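You operate a simulated robot arm through the tools that you are given. There is no shell and no other tool. Be economical: measure what you need, move in short steps, check, and stop when the job is done.

You run a simulated robot arm. Do the job below in one go: nothing can be reset, and whatever is moved stays where it is left.

Task
Screw the red cap on the stud and stick the purple dot over the jig's hole.
Fine: screw it tight; both are in the fittings drawer; shut it again.

It is judged by the outcome, as a careful person would: the job done as asked, and still so three seconds after it is handed in. It fails if anything else is knocked over, pushed out of place, dropped, spilled or broken. A push-on lid holds only when it is set on centred and level and pressed home; a screw cap is set on level and turned clockwise until tight.

Robot
A 6-joint arm with a fingered hand, on a carriage that runs on a rail from [-1, -155.6] to [0.4, 58.4] (x, y) and turns from -105 to 228 degrees about z. Base frame: it is fixed where the carriage stands at the start and does not move with it; the origin is on the floor, on the carriage's upright axis, x ahead of it, y to its left, z up. Readings come in cm, degrees, newtons and seconds.
Its first joint turns from -166.0 to 166.0 degrees. Places, roughly: fittings drawer [90, 50, 80]; hole in the clamp jig [100, 80, 90]; stud on the blue cabinet [90, 60, 90]. Payload 4 kg.
The tool frame sits at the grasp point between the pads (the TCP): z along the fingers, y along the line on which they close. The tips reach 2.6 cm beyond it. The gripper opens to 13.2 cm. The gripper's body begins 7.3 cm behind the TCP. The gripper is a hand of 4 fingers: y runs from the thumb to the fingers, the wrist lies at [0, 0, -23.9] in the tool frame, and closing takes about 1.5 s.
Orientation is that of the tool frame in the base frame, as a unit quaternion [w, x, y, z]. With the fingers straight down and closing along the base's y, the tool's x points along the base's -x, its y along +y and its z along -z.

Tools
- The arm moves only by the tool play_rows. Its argument "increments" is a list of rows, each an object of numbers (a shift or turn left out is 0, a gripper value left out holds the last): "tx", "ty", "tz": the shift along the base's x, y, z in cm; "rx", "ry", "rz": the turn, a rotation vector about the base's x, y, z in degrees. In form: [{"tx": .., "ty": .., "tz": .., "rx": .., "ry": .., "rz": ..}, ...]. A call has 1 to 20 rows; each row shifts and turns the commanded pose from where the row before left it. "claw" is the opening, from 0 (shut) to 1 (fully open), set as the call begins (left out, the last holds). Each row takes 0.2 s and may step no farther than 5 cm and 8.6 degrees from the row before; otherwise, or with a gripper value out of range, the whole call is refused. Where a pose cannot be reached the arm comes as near as it can. A force on the tool above 40 N (or 10 N above the force at the start of the call, whichever is more), or a blocked arm, ends the call early, and 0.2 s more pass. The fingers move at their own pace (about 4.5 cm/s each) and stop on an object; they squeeze with about 31 N. The grip force told is the motor's: it shows also when the fingers shut on nothing. Time passes only in rows, and 0.2 s behind the last, so rows that do not move let the fingers close. It gives the time, the measured TCP pose, the force on the tool (base axes), the opening and the grip force at its end, in the units of the frame above (readings bear some noise), with the torque about the TCP (base axes, N m) and any sound that the robot's microphone picked up.
- Cameras (640 x 400 px; columns grow to the right, rows downward): "scene" is now at [28.61, 23.59, 138.66]; the picture's right is [0.54, -0.84, 0.00], its down [-0.53, -0.34, -0.78] and it looks along [0.66, 0.42, -0.63] (base axes); focal length 226 px, centre (320, 200). "wrist" rides on the gripper at [6.8, 0.2, -9.7] in the tool frame; the picture's right is [-0.03, 1.00, 0.00], its down [-0.82, -0.02, -0.58] and it looks along [-0.58, -0.01, 0.82] (tool axes); focal length 270 px, centre (320, 200). There is no depth. A picture from a camera that has moved, and an enlarged one, comes with that camera's place and axes in the base frame and with its lens.
- snapshot(camera): a new picture of that camera. The clock stands still meanwhile.
- lift_body(by): slides the trunk up (or, below 0, down) by that many cm; the arm and the scene camera ride with it, the base frame stays. It gives what a move gives, with no picture.
- steer(legs): drives the robot by 1 to 6 legs, each [ahead, left, turn to the left] in cm, cm and degrees, along the robot's own axes; the way and the turn of a leg run together, so that a leg with both is an arc; at most 150 cm and 180 degrees a leg. The arm and the cameras ride along, it lands a little off, and it stops where it bumps. It keeps to its track: a leg is cut to what the track allows. It gives what a move gives.
- move_fingers(finger1, finger2, finger3, thumb_bend): sets how far each is bent, from 0 (flat) to 100 (curled in); at 30 the hand is open as for a grip, at 70 the pads meet at the TCP. One left out holds its place. A second passes; each finger stops where it meets its share of the squeeze, and holds until it gets a number again. A gripper value or a shape takes the hand back. It gives what a move gives, with no picture; readings hold the bend of each and the force on the fingers (four entries, about 0 where the hand has none), thumb and palm.
- hand_shape(shape): the hand has 4 fingers and takes this shape, open, in about a second: jaw (thumb against the fingers, like two jaws); tri (thumb and two fingers); tip (a fingertip pinch); poke (one finger out to press); point (the index stretched); flat (the hand flat); cup (the hand cupped); fist (a fist). The gripper value then closes the fingers along that shape, each until it touches; the sizes above hold for jaw. It gives what a move gives, with no picture.
- head_to(pan, tilt): turns the head with the scene camera to pan (to the left, within 143 degrees either way) and tilt (down, from -29 to 69), counted from straight ahead of the robot. It gives what a move gives.
- enlarge(camera, box): a new picture of the part [left, top, right, bottom] of that camera's present view, enlarged. The clock stands still meanwhile.
- hand_in(): hands the job in; it is judged then, once.

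Work in short steps. Places have to be worked out from the pictures, the camera data and where the tool is seen: move nearer, look again, correct. Check each grasp and each placing, and mend what went wrong. You have 120 turns and 78 pictures in all, those below and enlarged ones among them. Open the gripper and draw the arm clear of the work before you hand the job in, unless the task says otherwise; then end with one line.

The tools are called after "Emit:" as name(argument=value, ...) on one line, values as JSON. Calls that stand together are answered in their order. play_rows: Moves the arm, as the interface text tells. Its arguments: {"type":"object","properties":{"increments":{"type":"array"},"claw":{"type":"number"}},"required":["increments"]} The other tools are called the same way: lift_body (by) slides the trunk up or down; hand_shape (shape) gives the hand a shape; move_fingers (finger1, finger2, finger3, thumb_bend) moves the fingers one by one; steer (legs) drives the base; head_to (pan, tilt) turns the head that bears the scene camera; snapshot (camera) takes a picture; enlarge (camera, box) takes an enlarged picture of a part of a camera's view; hand_in () hands the job in.

At the start:

```text
t: 0.0
eef_pos: [62.01, 41.7, 124.17]
ee_rot: [0.0, -0.001, 1.0, -0.001]
contact_force: [-0.2, 0.3, 0.5]
wrist_torque: [0.0, -0.03, 0.01]
width: 13.18
grip_force: 0.0
shape: jaw
bend: [30.0, 30.0, 30.0, 30.0]
finger forces: [0.0, 0.0, 0.0, 0.0, 0.0, 0.1]
trunk travel left (down, up): [-40.0, 22.8]
robot x, y, heading: [0.0, 0.15, 0.3]
head pan, tilt: [32.5, 38.9]
```

scene: 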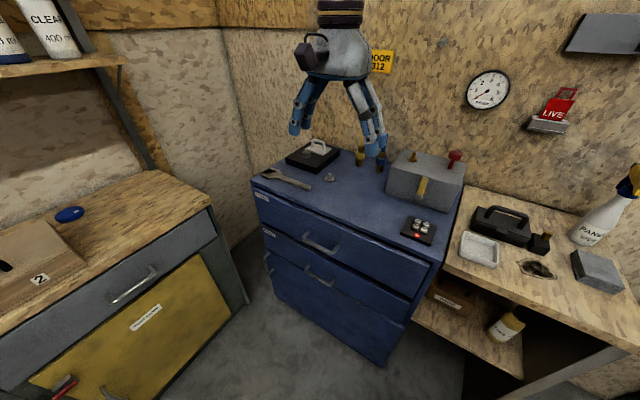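
wrist: 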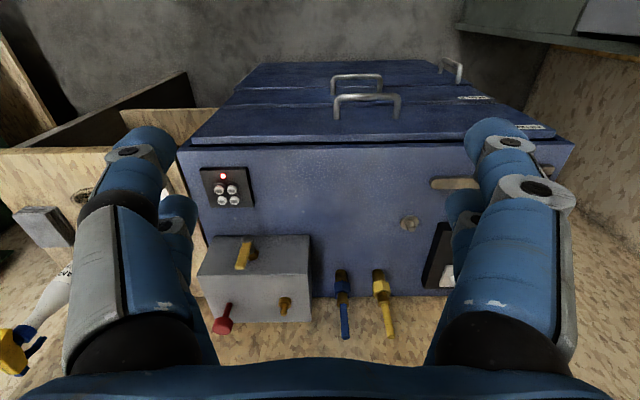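

The blue cabinet stands ahead with labelled drawers; I look closer at the cabinet top and the drawer labels.

Emit:
enlarge(camera="scene", box=[240, 130, 480, 280])

Emit:
enlarge(camera="scene", box=[245, 180, 345, 290])

```text
2.67 times, centred on (360, 205) of scene
camera zoom: at [28.61, 23.59, 138.66], right [0.54, -0.84, 0.0], down [-0.53, -0.34, -0.78], along [0.66, 0.42, -0.63], focal length 602 px, centre (213, 187)
```

zoom: 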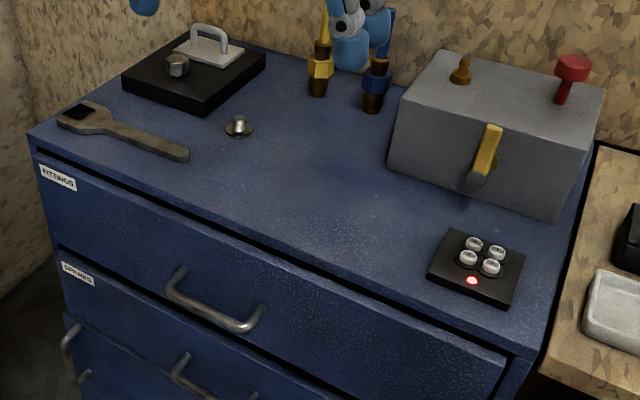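

```text
3.64 times, centred on (295, 235) of scene
camera zoom: at [28.61, 23.59, 138.66], right [0.54, -0.84, 0.0], down [-0.53, -0.34, -0.78], along [0.66, 0.42, -0.63], focal length 820 px, centre (411, 73)
```

zoom: 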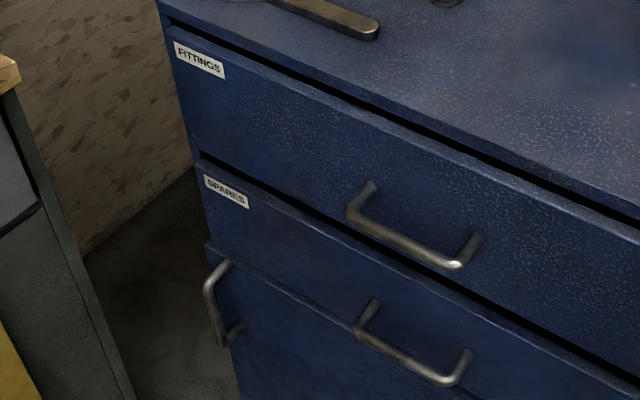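

The cabinet front runs along y at x≈76, and the FITTINGS drawer handle bar is about [72, 52, 76]. I check the jig and stud in close-up.

Emit:
enlarge(camera="scene", box=[275, 130, 355, 190])

Emit:
enlarge(camera="wrist", box=[180, 60, 580, 340])

```text
6.67 times, centred on (315, 160) of scene
camera zoom: at [28.61, 23.59, 138.66], right [0.54, -0.84, 0.0], down [-0.53, -0.34, -0.78], along [0.66, 0.42, -0.63], focal length 1504 px, centre (353, 467)
```

zoom: 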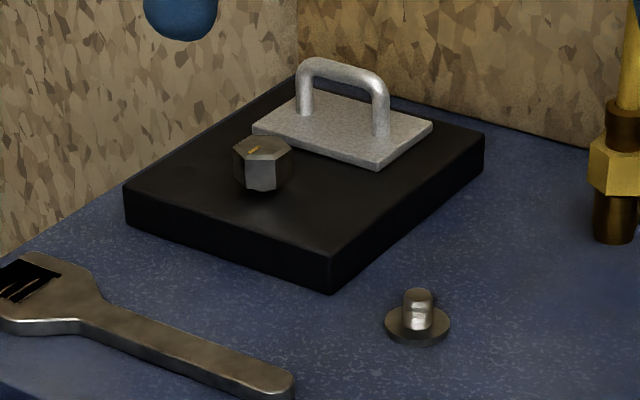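

```text
1.43 times, centred on (380, 200) of wrist
camera zoom: at [55.3, 41.92, 133.86], right [0.03, 1.0, 0.0], down [0.82, -0.02, 0.58], along [0.58, -0.01, -0.82], focal length 386 px, centre (234, 200)
```

zoom: 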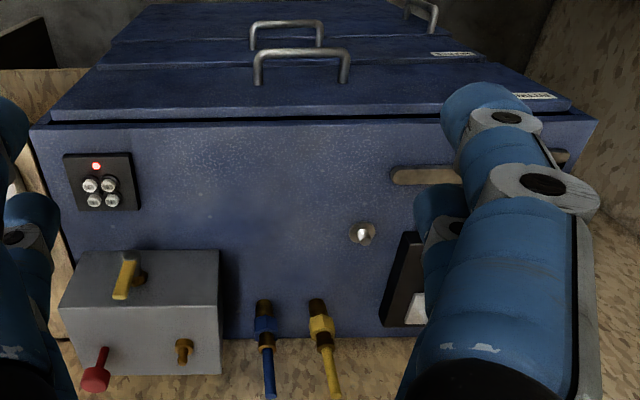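

The stud is near [95, 61, 89] and the jig near [103, 78, 89]. First the drawer: I turn the hand to point horizontally at the cabinet (well clear of it), ready to close vertically on the handle.

Emit:
play_rows(increments=[{"ry": -8.18, "ty": 0.9}, {"ry": -8.18, "ty": 0.9}, {"ry": -8.18, "ty": 0.9}, {"ry": -8.18, "ty": 0.9}, {"ry": -8.18, "ty": 0.9}, {"ry": -8.18, "ty": 0.9}, {"ry": -8.18, "ty": 0.9}, {"ry": -8.18, "ty": 0.9}, {"ry": -8.18, "ty": 0.9}, {"ry": -8.18, "ty": 0.9}, {"ry": -8.2, "ty": 0.9}], claw=1)

```text
t: 2.4
eef_pos: [62.26, 51.13, 124.41]
ee_rot: [0.709, 0.004, 0.706, 0.0]
contact_force: [-0.3, -0.4, 0.1]
wrist_torque: [-0.01, -0.04, 0.04]
width: 13.18
grip_force: 0.0
shape: jaw
bend: [30.0, 30.0, 30.0, 30.0]
finger forces: [0.0, 0.0, 0.0, 0.0, 0.0, 0.1]
trunk travel left (down, up): [-40.0, 22.8]
robot x, y, heading: [0.18, 0.14, -0.1]
head pan, tilt: [32.5, 38.9]
```

Pitch done. Now roll 90° about x so the jaws close vertically, and drop toward the handle height while backing off.

Emit:
play_rows(increments=[{"rx": 8.18, "tx": -0.7, "tz": -3}, {"rx": 8.18, "tx": -0.7, "tz": -3}, {"rx": 8.18, "tx": -0.7, "tz": -3}, {"rx": 8.18, "tx": -0.7, "tz": -3}, {"rx": 8.18, "tx": -0.7, "tz": -3}, {"rx": 8.18, "tx": -0.7, "tz": -3}, {"rx": 8.18, "tx": -0.7, "tz": -3}, {"rx": 8.18, "tx": -0.7, "tz": -3}, {"rx": 8.18, "tx": -0.7, "tz": -3}, {"rx": 8.18, "tx": -0.7, "tz": -3}, {"rx": 8.2}], claw=0.6)

Emit:
snapshot(camera="scene")

Emit:
snapshot(camera="wrist")

```text
t: 4.8
eef_pos: [55.06, 51.76, 94.0]
ee_rot: [0.5, 0.5, 0.5, 0.5]
contact_force: [-0.8, 0.5, -0.3]
wrist_torque: [-0.01, 0.0, 0.01]
width: 7.98
grip_force: 0.0
shape: jaw
bend: [71.0, 71.0, 71.0, 70.0]
finger forces: [0.0, 0.1, 0.0, 0.1, 0.0, 0.0]
trunk travel left (down, up): [-40.0, 22.8]
robot x, y, heading: [-0.31, 0.04, -0.0]
head pan, tilt: [32.5, 38.9]
```

```text
71 pictures are left
camera scene: at [28.6, 23.58, 138.66], right [0.54, -0.84, 0.0], down [-0.53, -0.34, -0.78], along [0.66, 0.42, -0.63], focal length 226 px, centre (320, 200)
```

scene: 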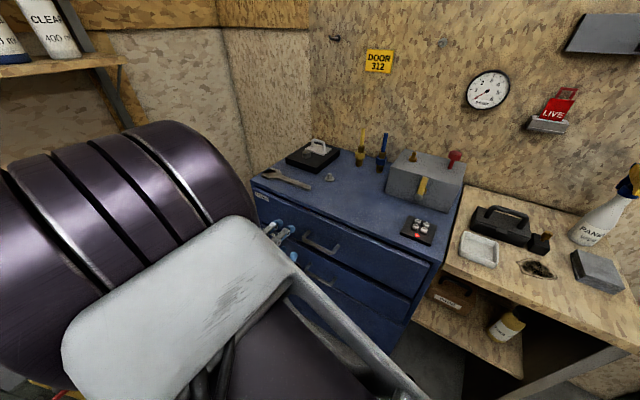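

```text
70 pictures are left
camera wrist: at [45.44, 58.49, 94.29], right [0.0, -0.03, 1.0], down [-0.58, -0.82, -0.02], along [0.82, -0.58, -0.02], focal length 270 px, centre (320, 200)
```

wrist: 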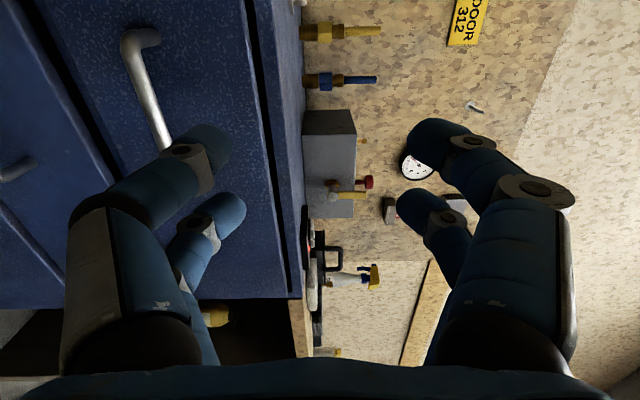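

The wrist view shows the bar near z≈77–79 at x≈72. I lower to handle height with stand-off and look again.

Emit:
play_rows(increments=[{"tz": -4}, {"tz": -4}, {"tz": -4}, {"tz": -4.2, "tx": 2}, {"tx": 3}], claw=0.6)

Emit:
snapshot(camera="wrist")

Emit:
enlarge(camera="scene", box=[240, 190, 360, 280])

```text
t: 6.0
eef_pos: [59.96, 51.7, 77.73]
ee_rot: [0.5, 0.5, 0.5, 0.501]
contact_force: [-0.2, -0.7, -0.1]
wrist_torque: [-0.02, 0.01, 0.02]
width: 7.99
grip_force: 0.1
shape: jaw
bend: [71.0, 71.0, 71.0, 70.0]
finger forces: [0.0, 0.0, 0.0, 0.0, 0.0, 0.1]
trunk travel left (down, up): [-40.0, 22.8]
robot x, y, heading: [-0.23, 0.34, 0.2]
head pan, tilt: [32.5, 38.9]
```

```text
69 pictures are left
camera wrist: at [50.41, 58.47, 78.04], right [0.0, -0.03, 1.0], down [-0.58, -0.82, -0.02], along [0.82, -0.58, -0.01], focal length 270 px, centre (320, 200)
```

wrist: 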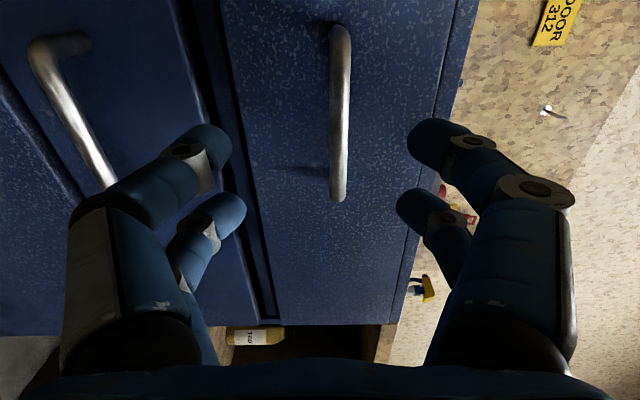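

```text
4.44 times, centred on (300, 235) of scene
camera zoom: at [28.57, 23.59, 138.67], right [0.54, -0.84, 0.0], down [-0.53, -0.34, -0.78], along [0.66, 0.42, -0.63], focal length 1003 px, centre (409, 44)
```

zoom: 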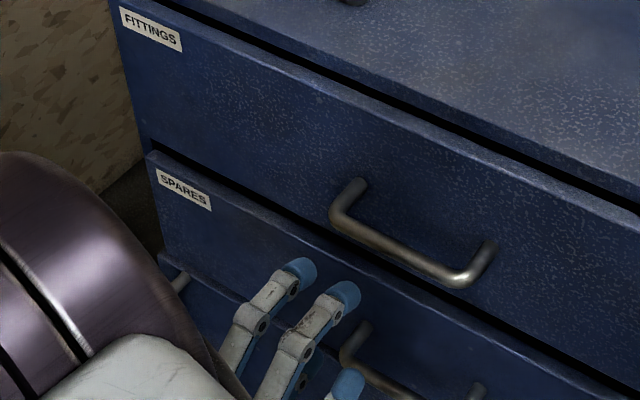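

Bar lies at about x≈70, y 45–57, z≈79.3. I raise 1.6 cm, advance 9.5 cm and close on it.

Emit:
play_rows(increments=[{"tz": 1.6, "ty": -0.7}, {"tx": 2.5}, {"tx": 2.5}, {"tx": 2.5}, {"tx": 1}, {"tx": 1}])

Emit:
snapshot(camera="wrist")

```text
t: 7.4
eef_pos: [69.58, 50.78, 79.56]
ee_rot: [0.5, 0.5, 0.5, 0.5]
contact_force: [-0.7, 0.4, 0.1]
wrist_torque: [0.03, -0.02, 0.0]
width: 7.95
grip_force: 0.0
shape: jaw
bend: [71.0, 71.0, 71.0, 70.0]
finger forces: [0.1, 0.0, 0.0, 0.1, 0.0, 0.1]
trunk travel left (down, up): [-40.0, 22.8]
robot x, y, heading: [0.14, 0.18, -0.2]
head pan, tilt: [32.5, 38.9]
```

```text
67 pictures are left
camera wrist: at [59.92, 57.7, 79.81], right [0.0, -0.02, 1.0], down [-0.58, -0.82, -0.02], along [0.82, -0.58, -0.01], focal length 270 px, centre (320, 200)
```

wrist: 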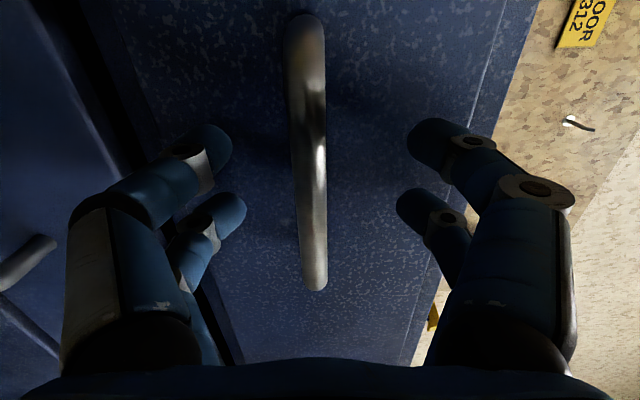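

Jaws straddle the bar at the TCP. I close.

Emit:
play_rows(increments=[{"tz": -0.5}, {}, {}, {}, {}, {}, {}, {}], claw=0)

```text
t: 9.2
eef_pos: [69.58, 50.97, 79.08]
ee_rot: [0.5, 0.499, 0.5, 0.5]
contact_force: [0.4, 0.2, -1.7]
wrist_torque: [-0.02, 0.01, -0.03]
width: 0.0
grip_force: 30.9
shape: jaw
bend: [62.0, 63.0, 63.0, 70.0]
finger forces: [0.2, 0.0, 0.0, 0.0, 0.0, 0.0]
trunk travel left (down, up): [-40.0, 22.8]
robot x, y, heading: [-0.22, -0.18, 0.1]
head pan, tilt: [32.5, 38.9]
```

Width reads 0 – unclear; I look.

Emit:
snapshot(camera="wrist")

Emit:
enlarge(camera="scene", box=[240, 190, 360, 280])

```text
66 pictures are left
camera wrist: at [59.93, 57.73, 79.3], right [0.0, -0.03, 1.0], down [-0.58, -0.82, -0.02], along [0.82, -0.58, -0.01], focal length 270 px, centre (320, 200)
```

wrist: 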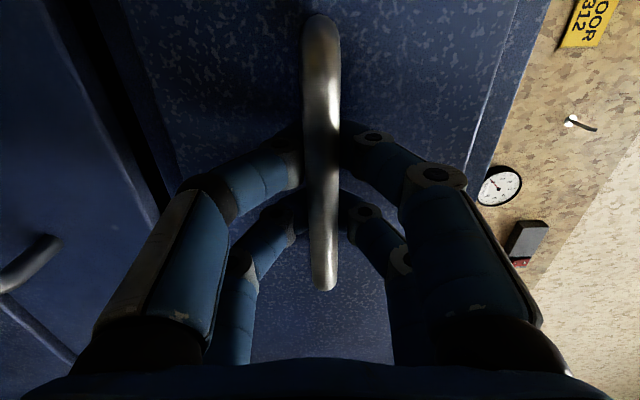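

```text
4.44 times, centred on (300, 235) of scene
camera zoom: at [28.61, 23.59, 138.66], right [0.54, -0.84, 0.0], down [-0.53, -0.34, -0.78], along [0.66, 0.42, -0.63], focal length 1003 px, centre (409, 44)
```

zoom: 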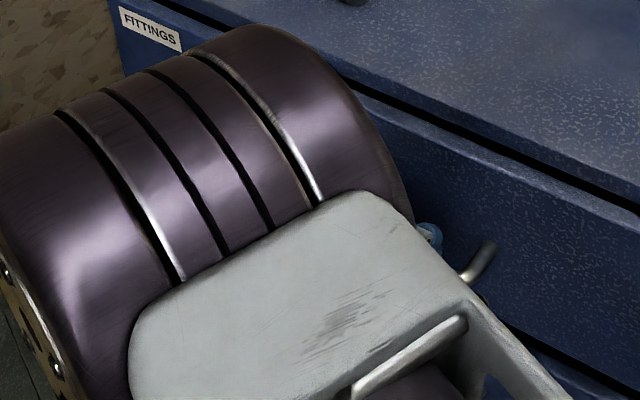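

The fingers have closed behind the bar, a hook around it: good for pulling. I pull gently.

Emit:
play_rows(increments=[{"tx": -1.5}, {"tx": -1.5}, {"tx": -1.5}, {"tx": -1.5}, {"tx": -1.5}, {"tx": -1.5}])

Emit:
snapshot(camera="scene")

```text
t: 10.6
eef_pos: [60.48, 51.02, 78.88]
ee_rot: [0.5, 0.499, 0.501, 0.5]
contact_force: [-1.0, 0.6, 0.2]
wrist_torque: [-0.02, -0.02, 0.01]
width: 0.0
grip_force: 30.9
shape: jaw
bend: [62.0, 63.0, 63.0, 70.0]
finger forces: [0.1, 0.0, 0.0, 0.1, 0.0, 0.0]
trunk travel left (down, up): [-40.0, 22.8]
robot x, y, heading: [0.06, -0.25, 0.1]
head pan, tilt: [32.5, 38.9]
```

```text
64 pictures are left
camera scene: at [28.62, 23.59, 138.66], right [0.54, -0.84, 0.0], down [-0.53, -0.34, -0.78], along [0.66, 0.42, -0.63], focal length 226 px, centre (320, 200)
```

scene: 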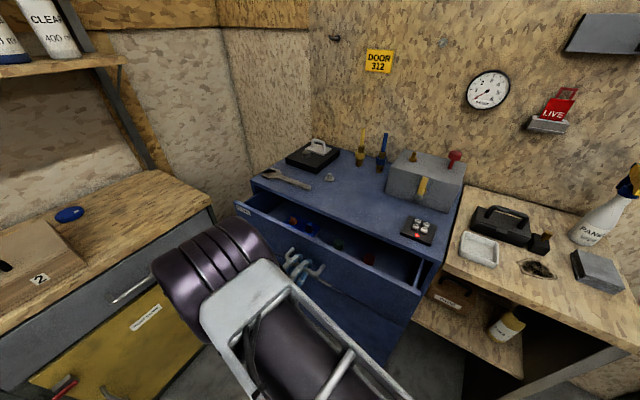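

The drawer opened about 9 cm. I keep pulling.

Emit:
play_rows(increments=[{"tx": -1.5}, {"tx": -1.5}, {"tx": -1.5}, {"tx": -1.5}, {"tx": -1.5}, {"tx": -1.5}, {"tx": -1.5}, {"tx": -1.5}, {"tx": -1.5}])

Emit:
snapshot(camera="scene")

```text
t: 12.6
eef_pos: [46.96, 51.07, 79.08]
ee_rot: [0.5, 0.5, 0.5, 0.5]
contact_force: [0.2, -0.7, -1.0]
wrist_torque: [-0.04, 0.01, -0.03]
width: 0.0
grip_force: 30.9
shape: jaw
bend: [63.0, 63.0, 63.0, 70.0]
finger forces: [0.0, 0.1, 0.1, 0.1, 0.0, 0.0]
trunk travel left (down, up): [-40.0, 22.8]
robot x, y, heading: [0.12, 0.01, -0.1]
head pan, tilt: [32.5, 38.9]
```

```text
63 pictures are left
camera scene: at [28.62, 23.59, 138.66], right [0.54, -0.84, 0.0], down [-0.53, -0.34, -0.78], along [0.66, 0.42, -0.63], focal length 226 px, centre (320, 200)
```

scene: 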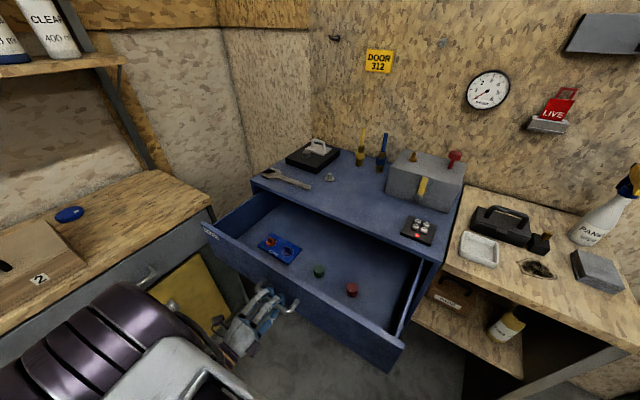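

Emit:
enlarge(camera="scene", box=[240, 210, 400, 310])

```text
4.00 times, centred on (320, 260) of scene
camera zoom: at [28.62, 23.59, 138.66], right [0.54, -0.84, 0.0], down [-0.53, -0.34, -0.78], along [0.66, 0.42, -0.63], focal length 902 px, centre (320, -40)
```

zoom: 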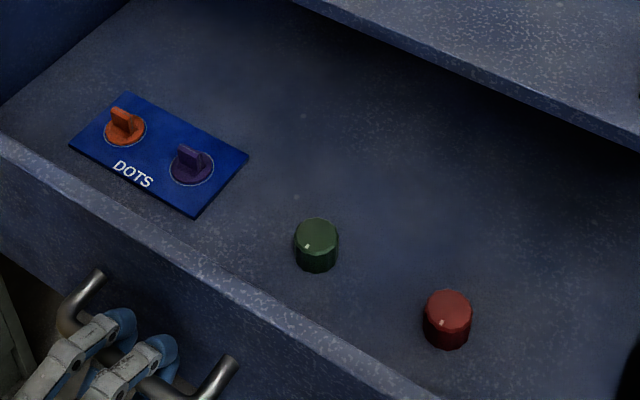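

The drawer is open: a card with orange and purple dots, a green cap and a red cap. I open the hand, back off the handle and rise.

Emit:
play_rows(increments=[{}, {}, {}, {}, {}, {}], claw=0.6)

Emit:
play_rows(increments=[{"tx": -2}, {"tx": -3}, {"tx": -3}, {"tz": 3}, {"tz": 4}, {"tz": 4}, {"tz": 4}, {"tz": 4}, {"tz": 4}, {"tz": 4}, {"tz": 4}, {"tz": 4}])

```text
t: 14.0
eef_pos: [47.12, 51.06, 79.09]
ee_rot: [0.5, 0.5, 0.5, 0.5]
contact_force: [0.2, 0.1, -0.5]
wrist_torque: [0.01, -0.02, 0.02]
width: 7.85
grip_force: 0.1
shape: jaw
bend: [71.0, 71.0, 71.0, 70.0]
finger forces: [0.1, 0.0, 0.0, 0.0, 0.0, 0.0]
trunk travel left (down, up): [-40.0, 22.8]
robot x, y, heading: [0.11, 0.04, -0.1]
head pan, tilt: [32.5, 38.9]
```

```text
t: 16.2
eef_pos: [39.74, 49.73, 97.33]
ee_rot: [0.556, 0.441, 0.531, 0.462]
contact_force: [-0.2, -0.1, 0.3]
wrist_torque: [0.02, 0.01, 0.03]
width: 7.88
grip_force: 0.2
shape: jaw
bend: [71.0, 71.0, 71.0, 70.0]
finger forces: [0.1, 0.0, 0.0, 0.0, 0.0, 0.1]
trunk travel left (down, up): [-40.0, 22.8]
robot x, y, heading: [-0.07, 0.31, 0.2]
head pan, tilt: [32.5, 38.9]
stopped in row 11: the arm was blocked; the commanded pose is now the measured one
```

The arm hit a joint limit in that posture. I turn the hand back to straight down while moving forward and up.

Emit:
play_rows(increments=[{"tx": 1.5, "tz": 1.5, "rx": -4.51, "ry": 5.43, "rz": 4.3}, {"tx": 1.5, "tz": 1.5, "rx": -4.51, "ry": 5.43, "rz": 4.3}, {"tx": 1.5, "tz": 1.5, "rx": -4.51, "ry": 5.43, "rz": 4.3}, {"tx": 1.5, "tz": 1.5, "rx": -4.51, "ry": 5.43, "rz": 4.3}, {"tx": 1.5, "tz": 1.5, "rx": -4.51, "ry": 5.43, "rz": 4.3}, {"tx": 1.5, "tz": 1.5, "rx": -4.51, "ry": 5.43, "rz": 4.3}, {"tx": 1.5, "tz": 1.5, "rx": -4.51, "ry": 5.43, "rz": 4.3}, {"tx": 1.5, "tz": 1.5, "rx": -4.51, "ry": 5.43, "rz": 4.3}, {"tx": 1.5, "tz": 1.5, "rx": -4.51, "ry": 5.43, "rz": 4.3}, {"tx": 1.5, "tz": 1.5, "rx": -4.51, "ry": 5.43, "rz": 4.3}, {"tx": 1.5, "tz": 1.5, "rx": -4.51, "ry": 5.43, "rz": 4.3}, {"tx": 1.5, "tz": 1.5, "rx": -4.51, "ry": 5.43, "rz": 4.3}, {"tx": 1.5, "tz": 1.5, "rx": -4.51, "ry": 5.43, "rz": 4.3}, {"tx": 1.5, "tz": 1.5, "rx": -4.51, "ry": 5.43, "rz": 4.3}], claw=1)

Emit:
snapshot(camera="wrist")

```text
t: 16.9
eef_pos: [42.95, 47.42, 91.5]
ee_rot: [0.549, 0.341, 0.672, 0.362]
contact_force: [-0.8, -0.3, -0.6]
wrist_torque: [-0.04, -0.04, -0.01]
width: 13.2
grip_force: 0.0
shape: jaw
bend: [30.0, 30.0, 30.0, 30.0]
finger forces: [0.0, 0.0, 0.0, 0.1, 0.1, 0.0]
trunk travel left (down, up): [-40.0, 22.8]
robot x, y, heading: [-0.05, 0.08, 0.2]
head pan, tilt: [32.5, 38.9]
stopped in row 3: the arm was blocked; the commanded pose is now the measured one
```

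```text
61 pictures are left
camera wrist: at [32.42, 52.31, 89.71], right [0.07, 0.48, 0.87], down [-0.44, -0.77, 0.46], along [0.9, -0.41, 0.16], focal length 270 px, centre (320, 200)
```

wrist: 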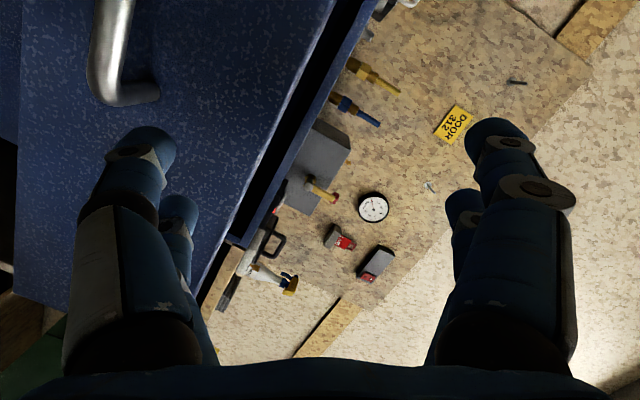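

The wrist is limited in this tucked posture. I raise the trunk, which lifts everything straight up clear of the drawer.

Emit:
lift_body(by=20)

Emit:
play_rows(increments=[{"tx": 3}, {"tx": 3}, {"tx": 3}, {"tx": 3}, {"tx": 3}, {"tx": 2}])

Emit:
snapshot(camera="scene")

```text
t: 19.1
eef_pos: [43.2, 47.41, 111.61]
ee_rot: [0.548, 0.341, 0.672, 0.363]
contact_force: [1.2, 0.2, -0.1]
wrist_torque: [0.05, 0.01, -0.02]
width: 13.2
grip_force: 0.1
shape: jaw
bend: [30.0, 30.0, 30.0, 30.0]
finger forces: [0.1, 0.0, 0.0, 0.1, 0.0, 0.0]
trunk travel left (down, up): [-60.0, 2.8]
robot x, y, heading: [-0.33, -0.04, 0.1]
head pan, tilt: [32.5, 38.9]
```

```text
t: 20.5
eef_pos: [60.13, 47.65, 111.61]
ee_rot: [0.548, 0.342, 0.672, 0.362]
contact_force: [0.0, -0.9, -1.3]
wrist_torque: [0.02, -0.05, 0.03]
width: 13.17
grip_force: 0.1
shape: jaw
bend: [30.0, 30.0, 30.0, 30.0]
finger forces: [0.1, 0.0, 0.1, 0.1, 0.0, 0.0]
trunk travel left (down, up): [-60.0, 2.8]
robot x, y, heading: [-0.01, 0.11, 0.3]
head pan, tilt: [32.5, 38.9]
```

```text
60 pictures are left
camera scene: at [13.76, 23.59, 158.76], right [0.54, -0.84, 0.0], down [-0.53, -0.34, -0.78], along [0.66, 0.42, -0.63], focal length 226 px, centre (320, 200)
```

scene: 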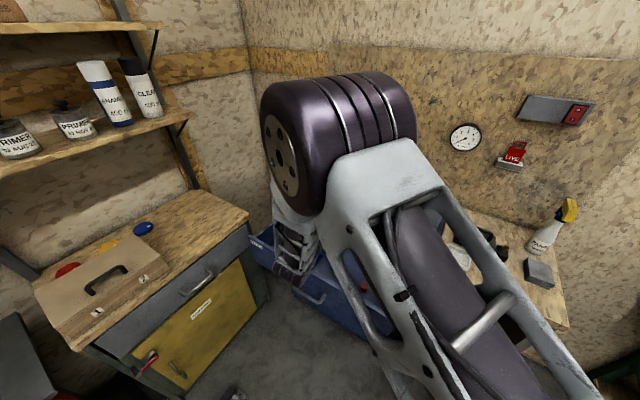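

Now finish turning the hand to straight down.

Emit:
play_rows(increments=[{"rx": -3.9, "ry": 5.9, "rz": 3.68}, {"rx": -3.9, "ry": 5.9, "rz": 3.68}, {"rx": -3.9, "ry": 5.9, "rz": 3.68}, {"rx": -3.9, "ry": 5.9, "rz": 3.68}, {"rx": -3.9, "ry": 5.9, "rz": 3.68}, {"rx": -3.9, "ry": 5.9, "rz": 3.68}, {"rx": -3.9, "ry": 5.9, "rz": 3.68}, {"rx": -3.9, "ry": 5.9, "rz": 3.68}, {"rx": -3.9, "ry": 5.9, "rz": 3.68}, {"rx": -3.9, "ry": 5.9, "rz": 3.68}, {"rx": -3.9, "ry": 5.9, "rz": 3.68}, {"rx": -3.9, "ry": 5.9, "rz": 3.68}])

Emit:
snapshot(camera="wrist")

```text
t: 23.1
eef_pos: [59.95, 47.47, 111.62]
ee_rot: [0.0, -0.001, 1.0, -0.001]
contact_force: [0.1, 0.6, 1.3]
wrist_torque: [-0.03, -0.04, 0.01]
width: 13.2
grip_force: 0.1
shape: jaw
bend: [30.0, 30.0, 30.0, 30.0]
finger forces: [0.0, 0.0, 0.1, 0.0, 0.1, 0.0]
trunk travel left (down, up): [-60.0, 2.8]
robot x, y, heading: [-0.04, 0.13, -0.0]
head pan, tilt: [32.5, 38.9]
```

```text
59 pictures are left
camera wrist: at [53.2, 47.61, 121.41], right [0.02, 1.0, 0.0], down [0.82, -0.02, 0.58], along [0.58, -0.01, -0.82], focal length 270 px, centre (320, 200)
```

wrist: 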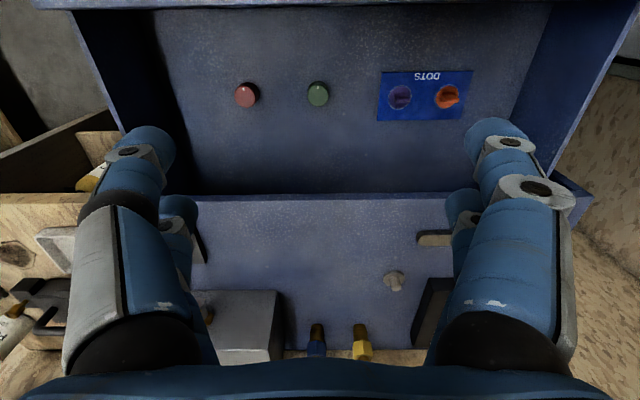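

Triangulating both cameras: red cap top ≈ [64.2, 35.5, 76.5], purple dot ≈ [65.6, 60.7, 75]. I move over the red cap and lower the trunk.

Emit:
play_rows(increments=[{"tx": 1.4, "ty": -4}, {"tx": 1.4, "ty": -4}, {"tx": 1.4, "ty": -4}], claw=0.6)

Emit:
lift_body(by=-20)

Emit:
snapshot(camera="wrist")

Emit:
snapshot(camera="scene")

```text
t: 23.9
eef_pos: [63.97, 35.55, 111.83]
ee_rot: [0.0, -0.001, 1.0, 0.0]
contact_force: [-0.2, 0.2, 0.3]
wrist_torque: [-0.02, 0.0, -0.01]
width: 7.97
grip_force: 0.0
shape: jaw
bend: [71.0, 71.0, 71.0, 70.0]
finger forces: [0.1, 0.0, 0.1, 0.1, 0.0, 0.1]
trunk travel left (down, up): [-60.0, 2.8]
robot x, y, heading: [-0.15, -0.01, -0.0]
head pan, tilt: [32.5, 38.9]
```

```text
t: 26.0
eef_pos: [64.23, 35.54, 91.65]
ee_rot: [0.0, -0.001, 1.0, -0.001]
contact_force: [0.1, 0.3, -0.1]
wrist_torque: [0.0, 0.02, 0.01]
width: 7.98
grip_force: 0.0
shape: jaw
bend: [71.0, 71.0, 71.0, 70.0]
finger forces: [0.0, 0.0, 0.1, 0.0, 0.0, 0.0]
trunk travel left (down, up): [-40.0, 22.8]
robot x, y, heading: [-0.03, -0.09, 0.2]
head pan, tilt: [32.5, 38.9]
```

```text
58 pictures are left
camera wrist: at [57.42, 35.63, 101.37], right [0.02, 1.0, 0.0], down [0.82, -0.02, 0.58], along [0.58, -0.02, -0.82], focal length 270 px, centre (320, 200)
```

wrist: 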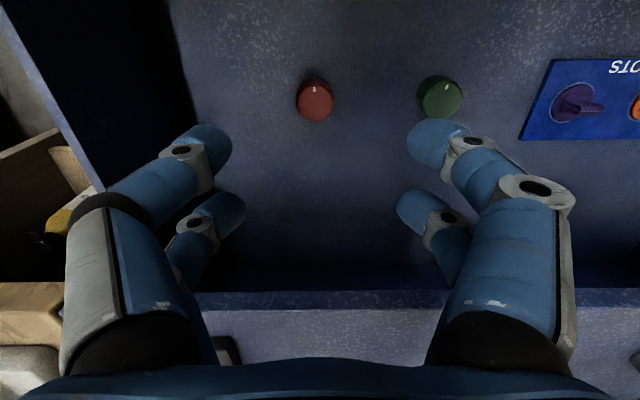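

```text
57 pictures are left
camera scene: at [28.61, 23.59, 138.66], right [0.54, -0.84, 0.0], down [-0.53, -0.34, -0.78], along [0.66, 0.42, -0.63], focal length 226 px, centre (320, 200)
```

scene: 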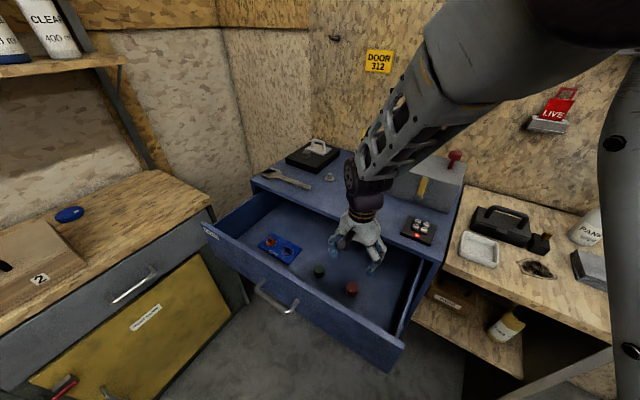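

The cap lies directly below ([64.1, 34.9]). I shift 0.5 cm and descend in part, then recheck.

Emit:
play_rows(increments=[{"ty": -0.5, "tz": -3}, {"tz": -3}, {"tz": -3}, {"tz": -2}, {"tz": -1.5}])

Emit:
snapshot(camera="wrist")

Emit:
enlarge(camera="scene", box=[300, 220, 400, 310])

```text
t: 27.2
eef_pos: [64.36, 35.17, 79.28]
ee_rot: [0.0, -0.001, 1.0, -0.001]
contact_force: [1.1, -0.5, 0.0]
wrist_torque: [-0.01, -0.01, -0.02]
width: 7.95
grip_force: 0.1
shape: jaw
bend: [71.0, 71.0, 71.0, 70.0]
finger forces: [0.0, 0.0, 0.1, 0.0, 0.0, 0.0]
trunk travel left (down, up): [-40.0, 22.8]
robot x, y, heading: [-0.01, -0.25, -0.0]
head pan, tilt: [32.5, 38.9]
```

```text
56 pictures are left
camera wrist: at [57.5, 35.25, 88.94], right [0.02, 1.0, 0.0], down [0.82, -0.02, 0.58], along [0.58, -0.01, -0.82], focal length 270 px, centre (320, 200)
```

wrist: 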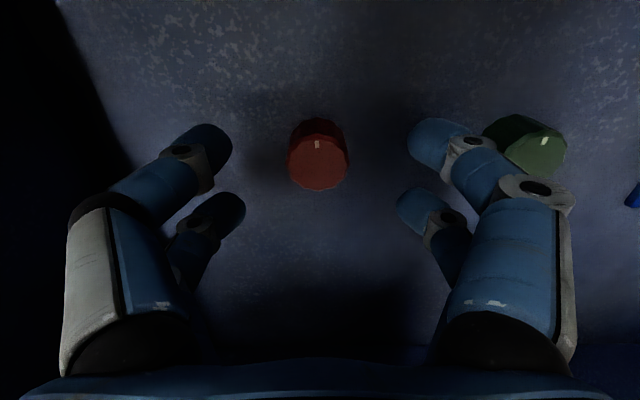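

```text
4.44 times, centred on (350, 265) of scene
camera zoom: at [28.59, 23.58, 138.67], right [0.54, -0.84, 0.0], down [-0.53, -0.34, -0.78], along [0.66, 0.42, -0.63], focal length 1003 px, centre (187, -89)
```

zoom: 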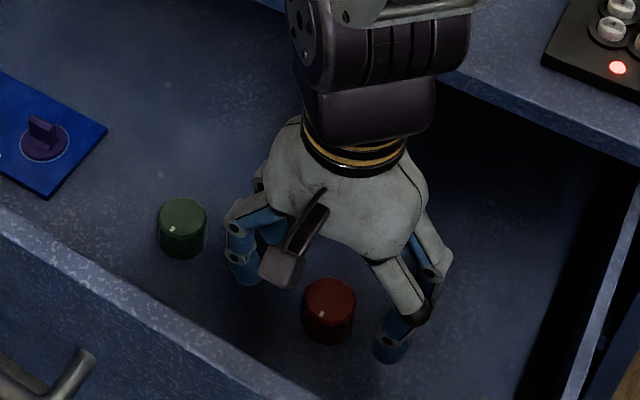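

Cap is centred (top ≈ z 76.5, about 3.1 cm wide). I go down to TCP z≈76.4 and close.

Emit:
play_rows(increments=[{"tz": -1.2}, {"tz": -1}, {"tz": -0.6}])

Emit:
play_rows(increments=[{}, {}, {}, {}, {}, {}, {}, {}], claw=0)

Emit:
snapshot(camera="wrist")

```text
t: 28.0
eef_pos: [64.24, 34.97, 76.35]
ee_rot: [0.0, -0.001, 1.0, 0.0]
contact_force: [0.3, 0.5, 0.9]
wrist_torque: [-0.01, -0.01, -0.01]
width: 7.96
grip_force: 0.0
shape: jaw
bend: [71.0, 71.0, 71.0, 70.0]
finger forces: [0.0, 0.1, 0.0, 0.0, 0.0, 0.0]
trunk travel left (down, up): [-40.0, 22.8]
robot x, y, heading: [0.06, 0.03, -0.0]
head pan, tilt: [32.5, 38.9]
```

```text
t: 29.8
eef_pos: [64.2, 35.08, 76.41]
ee_rot: [0.0, -0.001, 1.0, 0.0]
contact_force: [0.3, -0.9, -0.1]
wrist_torque: [0.03, -0.01, 0.05]
width: 0.0
grip_force: 31.1
shape: jaw
bend: [61.0, 72.0, 73.0, 70.0]
finger forces: [0.0, 25.2, 24.3, 0.0, 0.0, 0.0]
trunk travel left (down, up): [-40.0, 22.8]
robot x, y, heading: [0.04, 0.02, -0.0]
head pan, tilt: [32.5, 38.9]
```

```text
54 pictures are left
camera wrist: at [57.4, 35.13, 86.08], right [0.02, 1.0, 0.0], down [0.82, -0.02, 0.58], along [0.58, -0.02, -0.82], focal length 270 px, centre (320, 200)
```

wrist: 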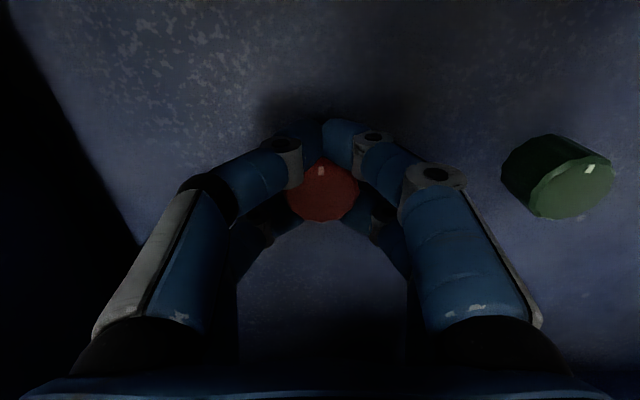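

Only two fingers bear on the cap, an uneven hold. I open, rise, and try the "tri" shape instead.

Emit:
play_rows(increments=[{}, {}, {}, {}, {}, {"tz": 2}, {"tz": 3}, {"tz": 3}], claw=0.6)

Emit:
hand_shape(shape="tri")

Emit:
snapshot(camera="wrist")

Emit:
enlarge(camera="scene", box=[310, 210, 400, 310])

```text
t: 31.6
eef_pos: [64.2, 35.04, 84.34]
ee_rot: [0.0, -0.001, 1.0, 0.0]
contact_force: [0.0, 1.1, 0.4]
wrist_torque: [-0.02, 0.0, -0.02]
width: 7.89
grip_force: 0.0
shape: jaw
bend: [71.0, 71.0, 71.0, 70.0]
finger forces: [0.0, 0.0, 0.0, 0.0, 0.1, 0.0]
trunk travel left (down, up): [-40.0, 22.8]
robot x, y, heading: [-0.16, -0.11, 0.0]
head pan, tilt: [32.5, 38.9]
```

```text
t: 32.5
eef_pos: [64.13, 34.92, 84.2]
ee_rot: [0.0, 0.0, 1.0, -0.001]
contact_force: [-1.1, 0.5, -0.2]
wrist_torque: [0.02, -0.01, 0.0]
width: 13.19
grip_force: 0.0
shape: tri
bend: [30.0, 30.0, 30.0, 30.0]
finger forces: [0.0, 0.0, 0.0, 0.1, 0.1, 0.0]
trunk travel left (down, up): [-40.0, 22.8]
robot x, y, heading: [-0.03, -0.11, -0.0]
head pan, tilt: [32.5, 38.9]
```

```text
53 pictures are left
camera wrist: at [57.43, 35.21, 93.99], right [0.02, 1.0, 0.0], down [0.82, -0.02, 0.58], along [0.58, -0.02, -0.82], focal length 270 px, centre (320, 200)
```

wrist: 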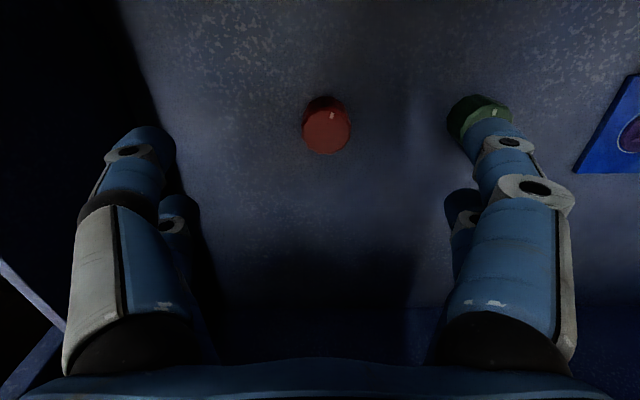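

```text
4.00 times, centred on (355, 260) of scene
camera zoom: at [28.61, 23.59, 138.66], right [0.54, -0.84, 0.0], down [-0.53, -0.34, -0.78], along [0.66, 0.42, -0.63], focal length 902 px, centre (180, -40)
```

zoom: 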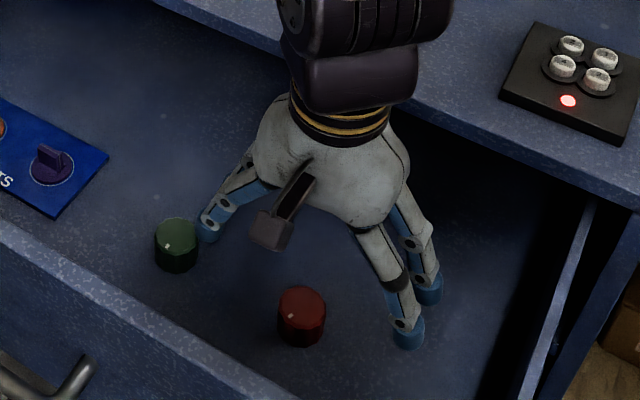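

I test how "tri" closes in the air above the cap (tips still ~5 cm above it).

Emit:
play_rows(increments=[{"tz": 2}, {}, {}, {}, {}, {}, {}, {}, {}], claw=0)

Emit:
snapshot(camera="wrist")

Emit:
hand_shape(shape="tip")

Emit:
play_rows(increments=[{}, {}, {}, {}, {}, {}, {}, {}], claw=0)

Emit:
snapshot(camera="wrist")

```text
t: 34.5
eef_pos: [64.18, 35.03, 86.26]
ee_rot: [0.0, -0.001, 1.0, 0.0]
contact_force: [0.1, 0.7, -0.2]
wrist_torque: [-0.03, -0.04, 0.01]
width: 0.0
grip_force: 30.9
shape: tri
bend: [62.0, 63.0, 63.0, 70.0]
finger forces: [0.0, 0.0, 0.0, 0.1, 0.1, 0.0]
trunk travel left (down, up): [-40.0, 22.8]
robot x, y, heading: [0.01, 0.19, 0.3]
head pan, tilt: [32.5, 38.9]
```

```text
51 pictures are left
camera wrist: at [57.47, 35.19, 96.0], right [0.02, 1.0, 0.0], down [0.82, -0.02, 0.58], along [0.58, -0.02, -0.82], focal length 270 px, centre (320, 200)
```

wrist: 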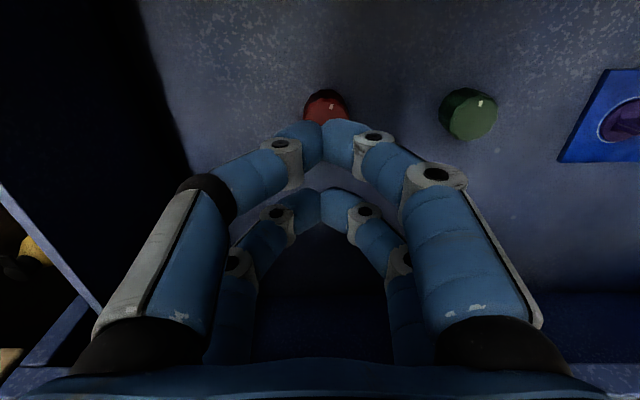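

```text
t: 35.4
eef_pos: [64.33, 34.97, 86.27]
ee_rot: [0.0, -0.001, 1.0, -0.001]
contact_force: [-0.2, 0.1, -0.8]
wrist_torque: [0.01, -0.02, 0.0]
width: 13.18
grip_force: 0.0
shape: tip
bend: [30.0, 30.0, 30.0, 30.0]
finger forces: [0.1, 0.1, 0.0, 0.0, 0.0, 0.0]
trunk travel left (down, up): [-40.0, 22.8]
robot x, y, heading: [0.29, -0.08, -0.1]
head pan, tilt: [32.5, 38.9]
```

```text
t: 37.2
eef_pos: [64.28, 35.05, 86.3]
ee_rot: [0.0, 0.0, 1.0, -0.002]
contact_force: [-0.3, -0.5, 0.2]
wrist_torque: [0.01, 0.0, 0.0]
width: 0.02
grip_force: 16.3
shape: tip
bend: [61.0, 62.0, 62.0, 70.0]
finger forces: [0.0, 0.0, 0.0, 0.0, 0.0, 0.1]
trunk travel left (down, up): [-40.0, 22.8]
robot x, y, heading: [0.02, 0.04, 0.2]
head pan, tilt: [32.5, 38.9]
```

```text
50 pictures are left
camera wrist: at [57.47, 35.19, 96.0], right [0.02, 1.0, 0.0], down [0.82, -0.02, 0.58], along [0.58, -0.02, -0.82], focal length 270 px, centre (320, 200)
```

wrist: 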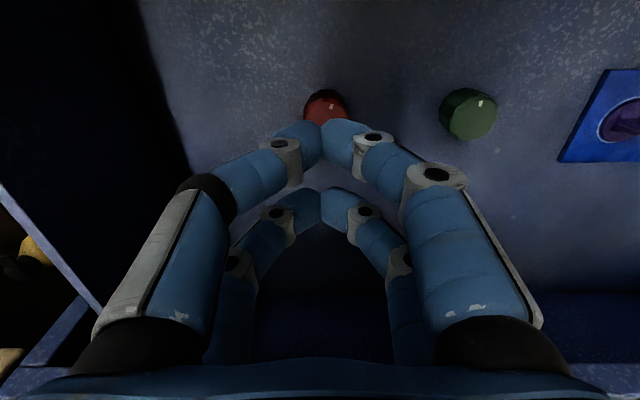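

All shapes close as two opposed pairs with a gap between; a centred cap should sit cradled. I go back to "tri", descend around the cap and close, then read the finger forces.

Emit:
hand_shape(shape="tri")

Emit:
play_rows(increments=[{}, {}, {}, {"ty": 0.2, "tz": -3}, {"tz": -3}, {"tz": -2}, {"tz": -1.3}, {"tz": -0.9}], claw=0.6)

Emit:
play_rows(increments=[{}, {}, {}, {}, {}, {}, {}, {}], claw=0)

Emit:
snapshot(camera="wrist")

```text
t: 38.1
eef_pos: [64.26, 35.1, 86.42]
ee_rot: [0.0, 0.0, 1.0, 0.0]
contact_force: [0.2, -0.9, 0.0]
wrist_torque: [-0.01, -0.01, 0.03]
width: 13.19
grip_force: 0.1
shape: tri
bend: [30.0, 30.0, 30.0, 30.0]
finger forces: [0.0, 0.0, 0.1, 0.0, 0.0, 0.0]
trunk travel left (down, up): [-40.0, 22.8]
robot x, y, heading: [-0.16, -0.15, 0.1]
head pan, tilt: [32.5, 38.9]
```

```text
t: 39.9
eef_pos: [64.32, 35.2, 76.17]
ee_rot: [0.0, -0.001, 1.0, -0.002]
contact_force: [-0.9, 0.1, -0.2]
wrist_torque: [-0.02, -0.03, -0.02]
width: 7.93
grip_force: 0.2
shape: tri
bend: [71.0, 71.0, 71.0, 70.0]
finger forces: [0.1, 0.0, 0.0, 0.1, 0.0, 0.0]
trunk travel left (down, up): [-40.0, 22.8]
robot x, y, heading: [0.18, -0.09, 0.0]
head pan, tilt: [32.5, 38.9]
```

```text
t: 41.7
eef_pos: [64.23, 35.19, 76.1]
ee_rot: [0.0, -0.001, 1.0, 0.0]
contact_force: [-0.3, 0.0, 0.3]
wrist_torque: [-0.01, 0.03, -0.02]
width: 0.0
grip_force: 31.1
shape: tri
bend: [70.0, 72.0, 72.0, 72.0]
finger forces: [0.0, 27.8, 29.5, 0.1, 0.0, 0.1]
trunk travel left (down, up): [-40.0, 22.8]
robot x, y, heading: [0.04, -0.18, 0.0]
head pan, tilt: [32.5, 38.9]
```

```text
49 pictures are left
camera wrist: at [57.49, 35.32, 85.88], right [0.02, 1.0, 0.0], down [0.82, -0.02, 0.58], along [0.58, -0.02, -0.82], focal length 270 px, centre (320, 200)
```

wrist: 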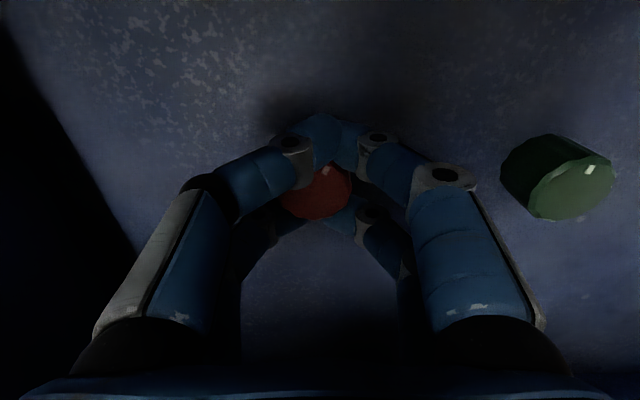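

The cap is enclosed by all fingers. I lift to test the hold.

Emit:
play_rows(increments=[{"tz": 1}, {"tz": 2}, {"tz": 3}, {"tz": 3}, {"tz": 3}])

Emit:
snapshot(camera="wrist")

Emit:
enlarge(camera="scene", box=[290, 180, 410, 310])

```text
t: 42.9
eef_pos: [64.13, 35.17, 88.19]
ee_rot: [0.0, -0.001, 1.0, 0.0]
contact_force: [0.4, 1.1, -1.2]
wrist_torque: [-0.02, 0.02, 0.04]
width: 0.0
grip_force: 31.0
shape: tri
bend: [70.0, 72.0, 72.0, 72.0]
finger forces: [0.0, 29.8, 29.2, 0.0, 0.1, 0.0]
trunk travel left (down, up): [-40.0, 22.8]
robot x, y, heading: [0.17, 0.06, -0.2]
head pan, tilt: [32.5, 38.9]
```

```text
48 pictures are left
camera wrist: at [57.32, 35.21, 98.0], right [0.02, 1.0, 0.0], down [0.82, -0.02, 0.58], along [0.58, -0.02, -0.82], focal length 270 px, centre (320, 200)
```

wrist: 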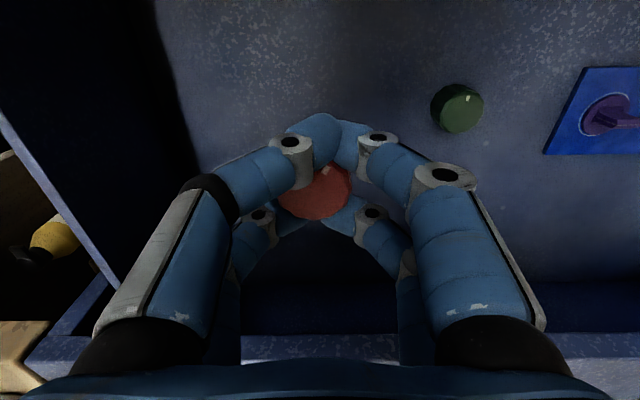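

```text
3.08 times, centred on (350, 245) of scene
camera zoom: at [28.64, 23.6, 138.65], right [0.54, -0.84, 0.0], down [-0.53, -0.34, -0.78], along [0.66, 0.42, -0.63], focal length 694 px, centre (228, 62)
```

zoom: 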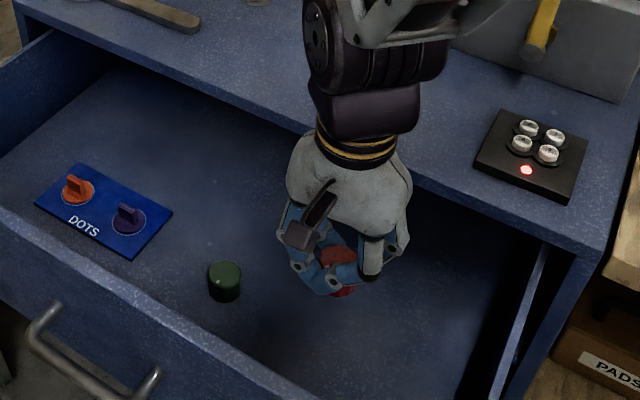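

Cap is held firmly. I raise it, swing toward −y, and drive the base 55 cm left along the rail to get within reach of the stud.

Emit:
play_rows(increments=[{"tz": 4}, {"tz": 4}, {"tz": 4}, {"tz": 4}, {"tz": 2, "ty": -4}, {"ty": -5}, {"ty": -5}, {"ty": -4}])

Emit:
steer(legs=[[0, 55, 0]])

Emit:
snapshot(camera="wrist")

Emit:
snapshot(camera="scene")

```text
t: 44.7
eef_pos: [63.95, 17.21, 106.05]
ee_rot: [0.0, 0.0, 1.0, -0.001]
contact_force: [0.3, 0.7, -1.0]
wrist_torque: [-0.02, 0.05, 0.0]
width: 0.0
grip_force: 30.9
shape: tri
bend: [70.0, 73.0, 72.0, 72.0]
finger forces: [0.1, 27.5, 28.6, 0.1, 0.0, 0.0]
trunk travel left (down, up): [-40.0, 22.8]
robot x, y, heading: [-0.33, -0.31, -0.3]
head pan, tilt: [32.5, 38.9]
```

```text
t: 47.9
eef_pos: [64.46, 71.87, 106.09]
ee_rot: [0.001, 0.005, 1.0, -0.001]
contact_force: [0.1, 0.6, -0.5]
wrist_torque: [0.01, 0.02, -0.03]
width: 0.01
grip_force: 30.7
shape: tri
bend: [70.0, 73.0, 72.0, 72.0]
finger forces: [0.1, 27.2, 28.8, 0.1, 0.1, 0.0]
trunk travel left (down, up): [-40.0, 22.8]
robot x, y, heading: [0.15, 55.44, -0.4]
head pan, tilt: [32.5, 38.9]
```

```text
46 pictures are left
camera wrist: at [57.7, 72.01, 115.83], right [0.03, 1.0, 0.0], down [0.82, -0.03, 0.58], along [0.58, -0.02, -0.82], focal length 270 px, centre (320, 200)
```

wrist: 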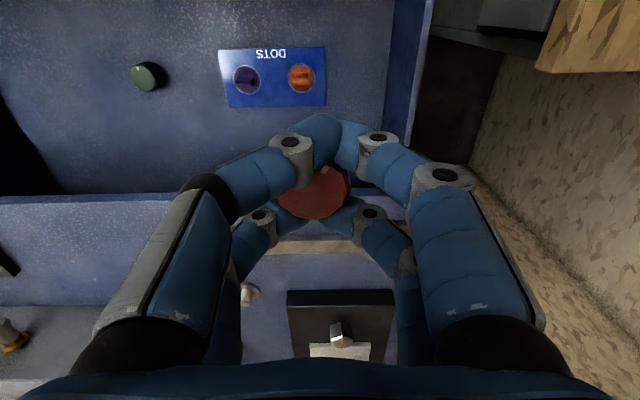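

```text
45 pictures are left
camera scene: at [29.2, 78.59, 138.66], right [0.53, -0.85, 0.0], down [-0.53, -0.33, -0.78], along [0.66, 0.41, -0.63], focal length 226 px, centre (320, 200)
```

scene: 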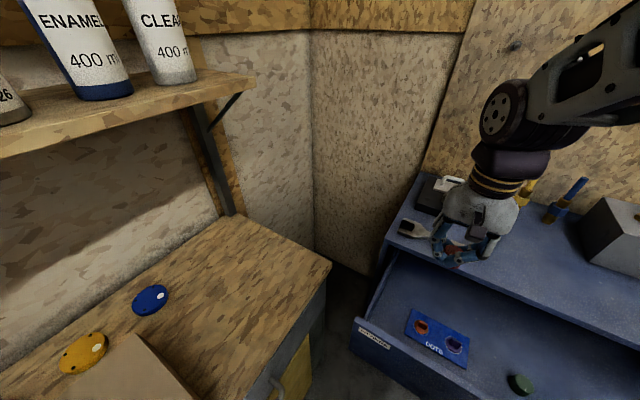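

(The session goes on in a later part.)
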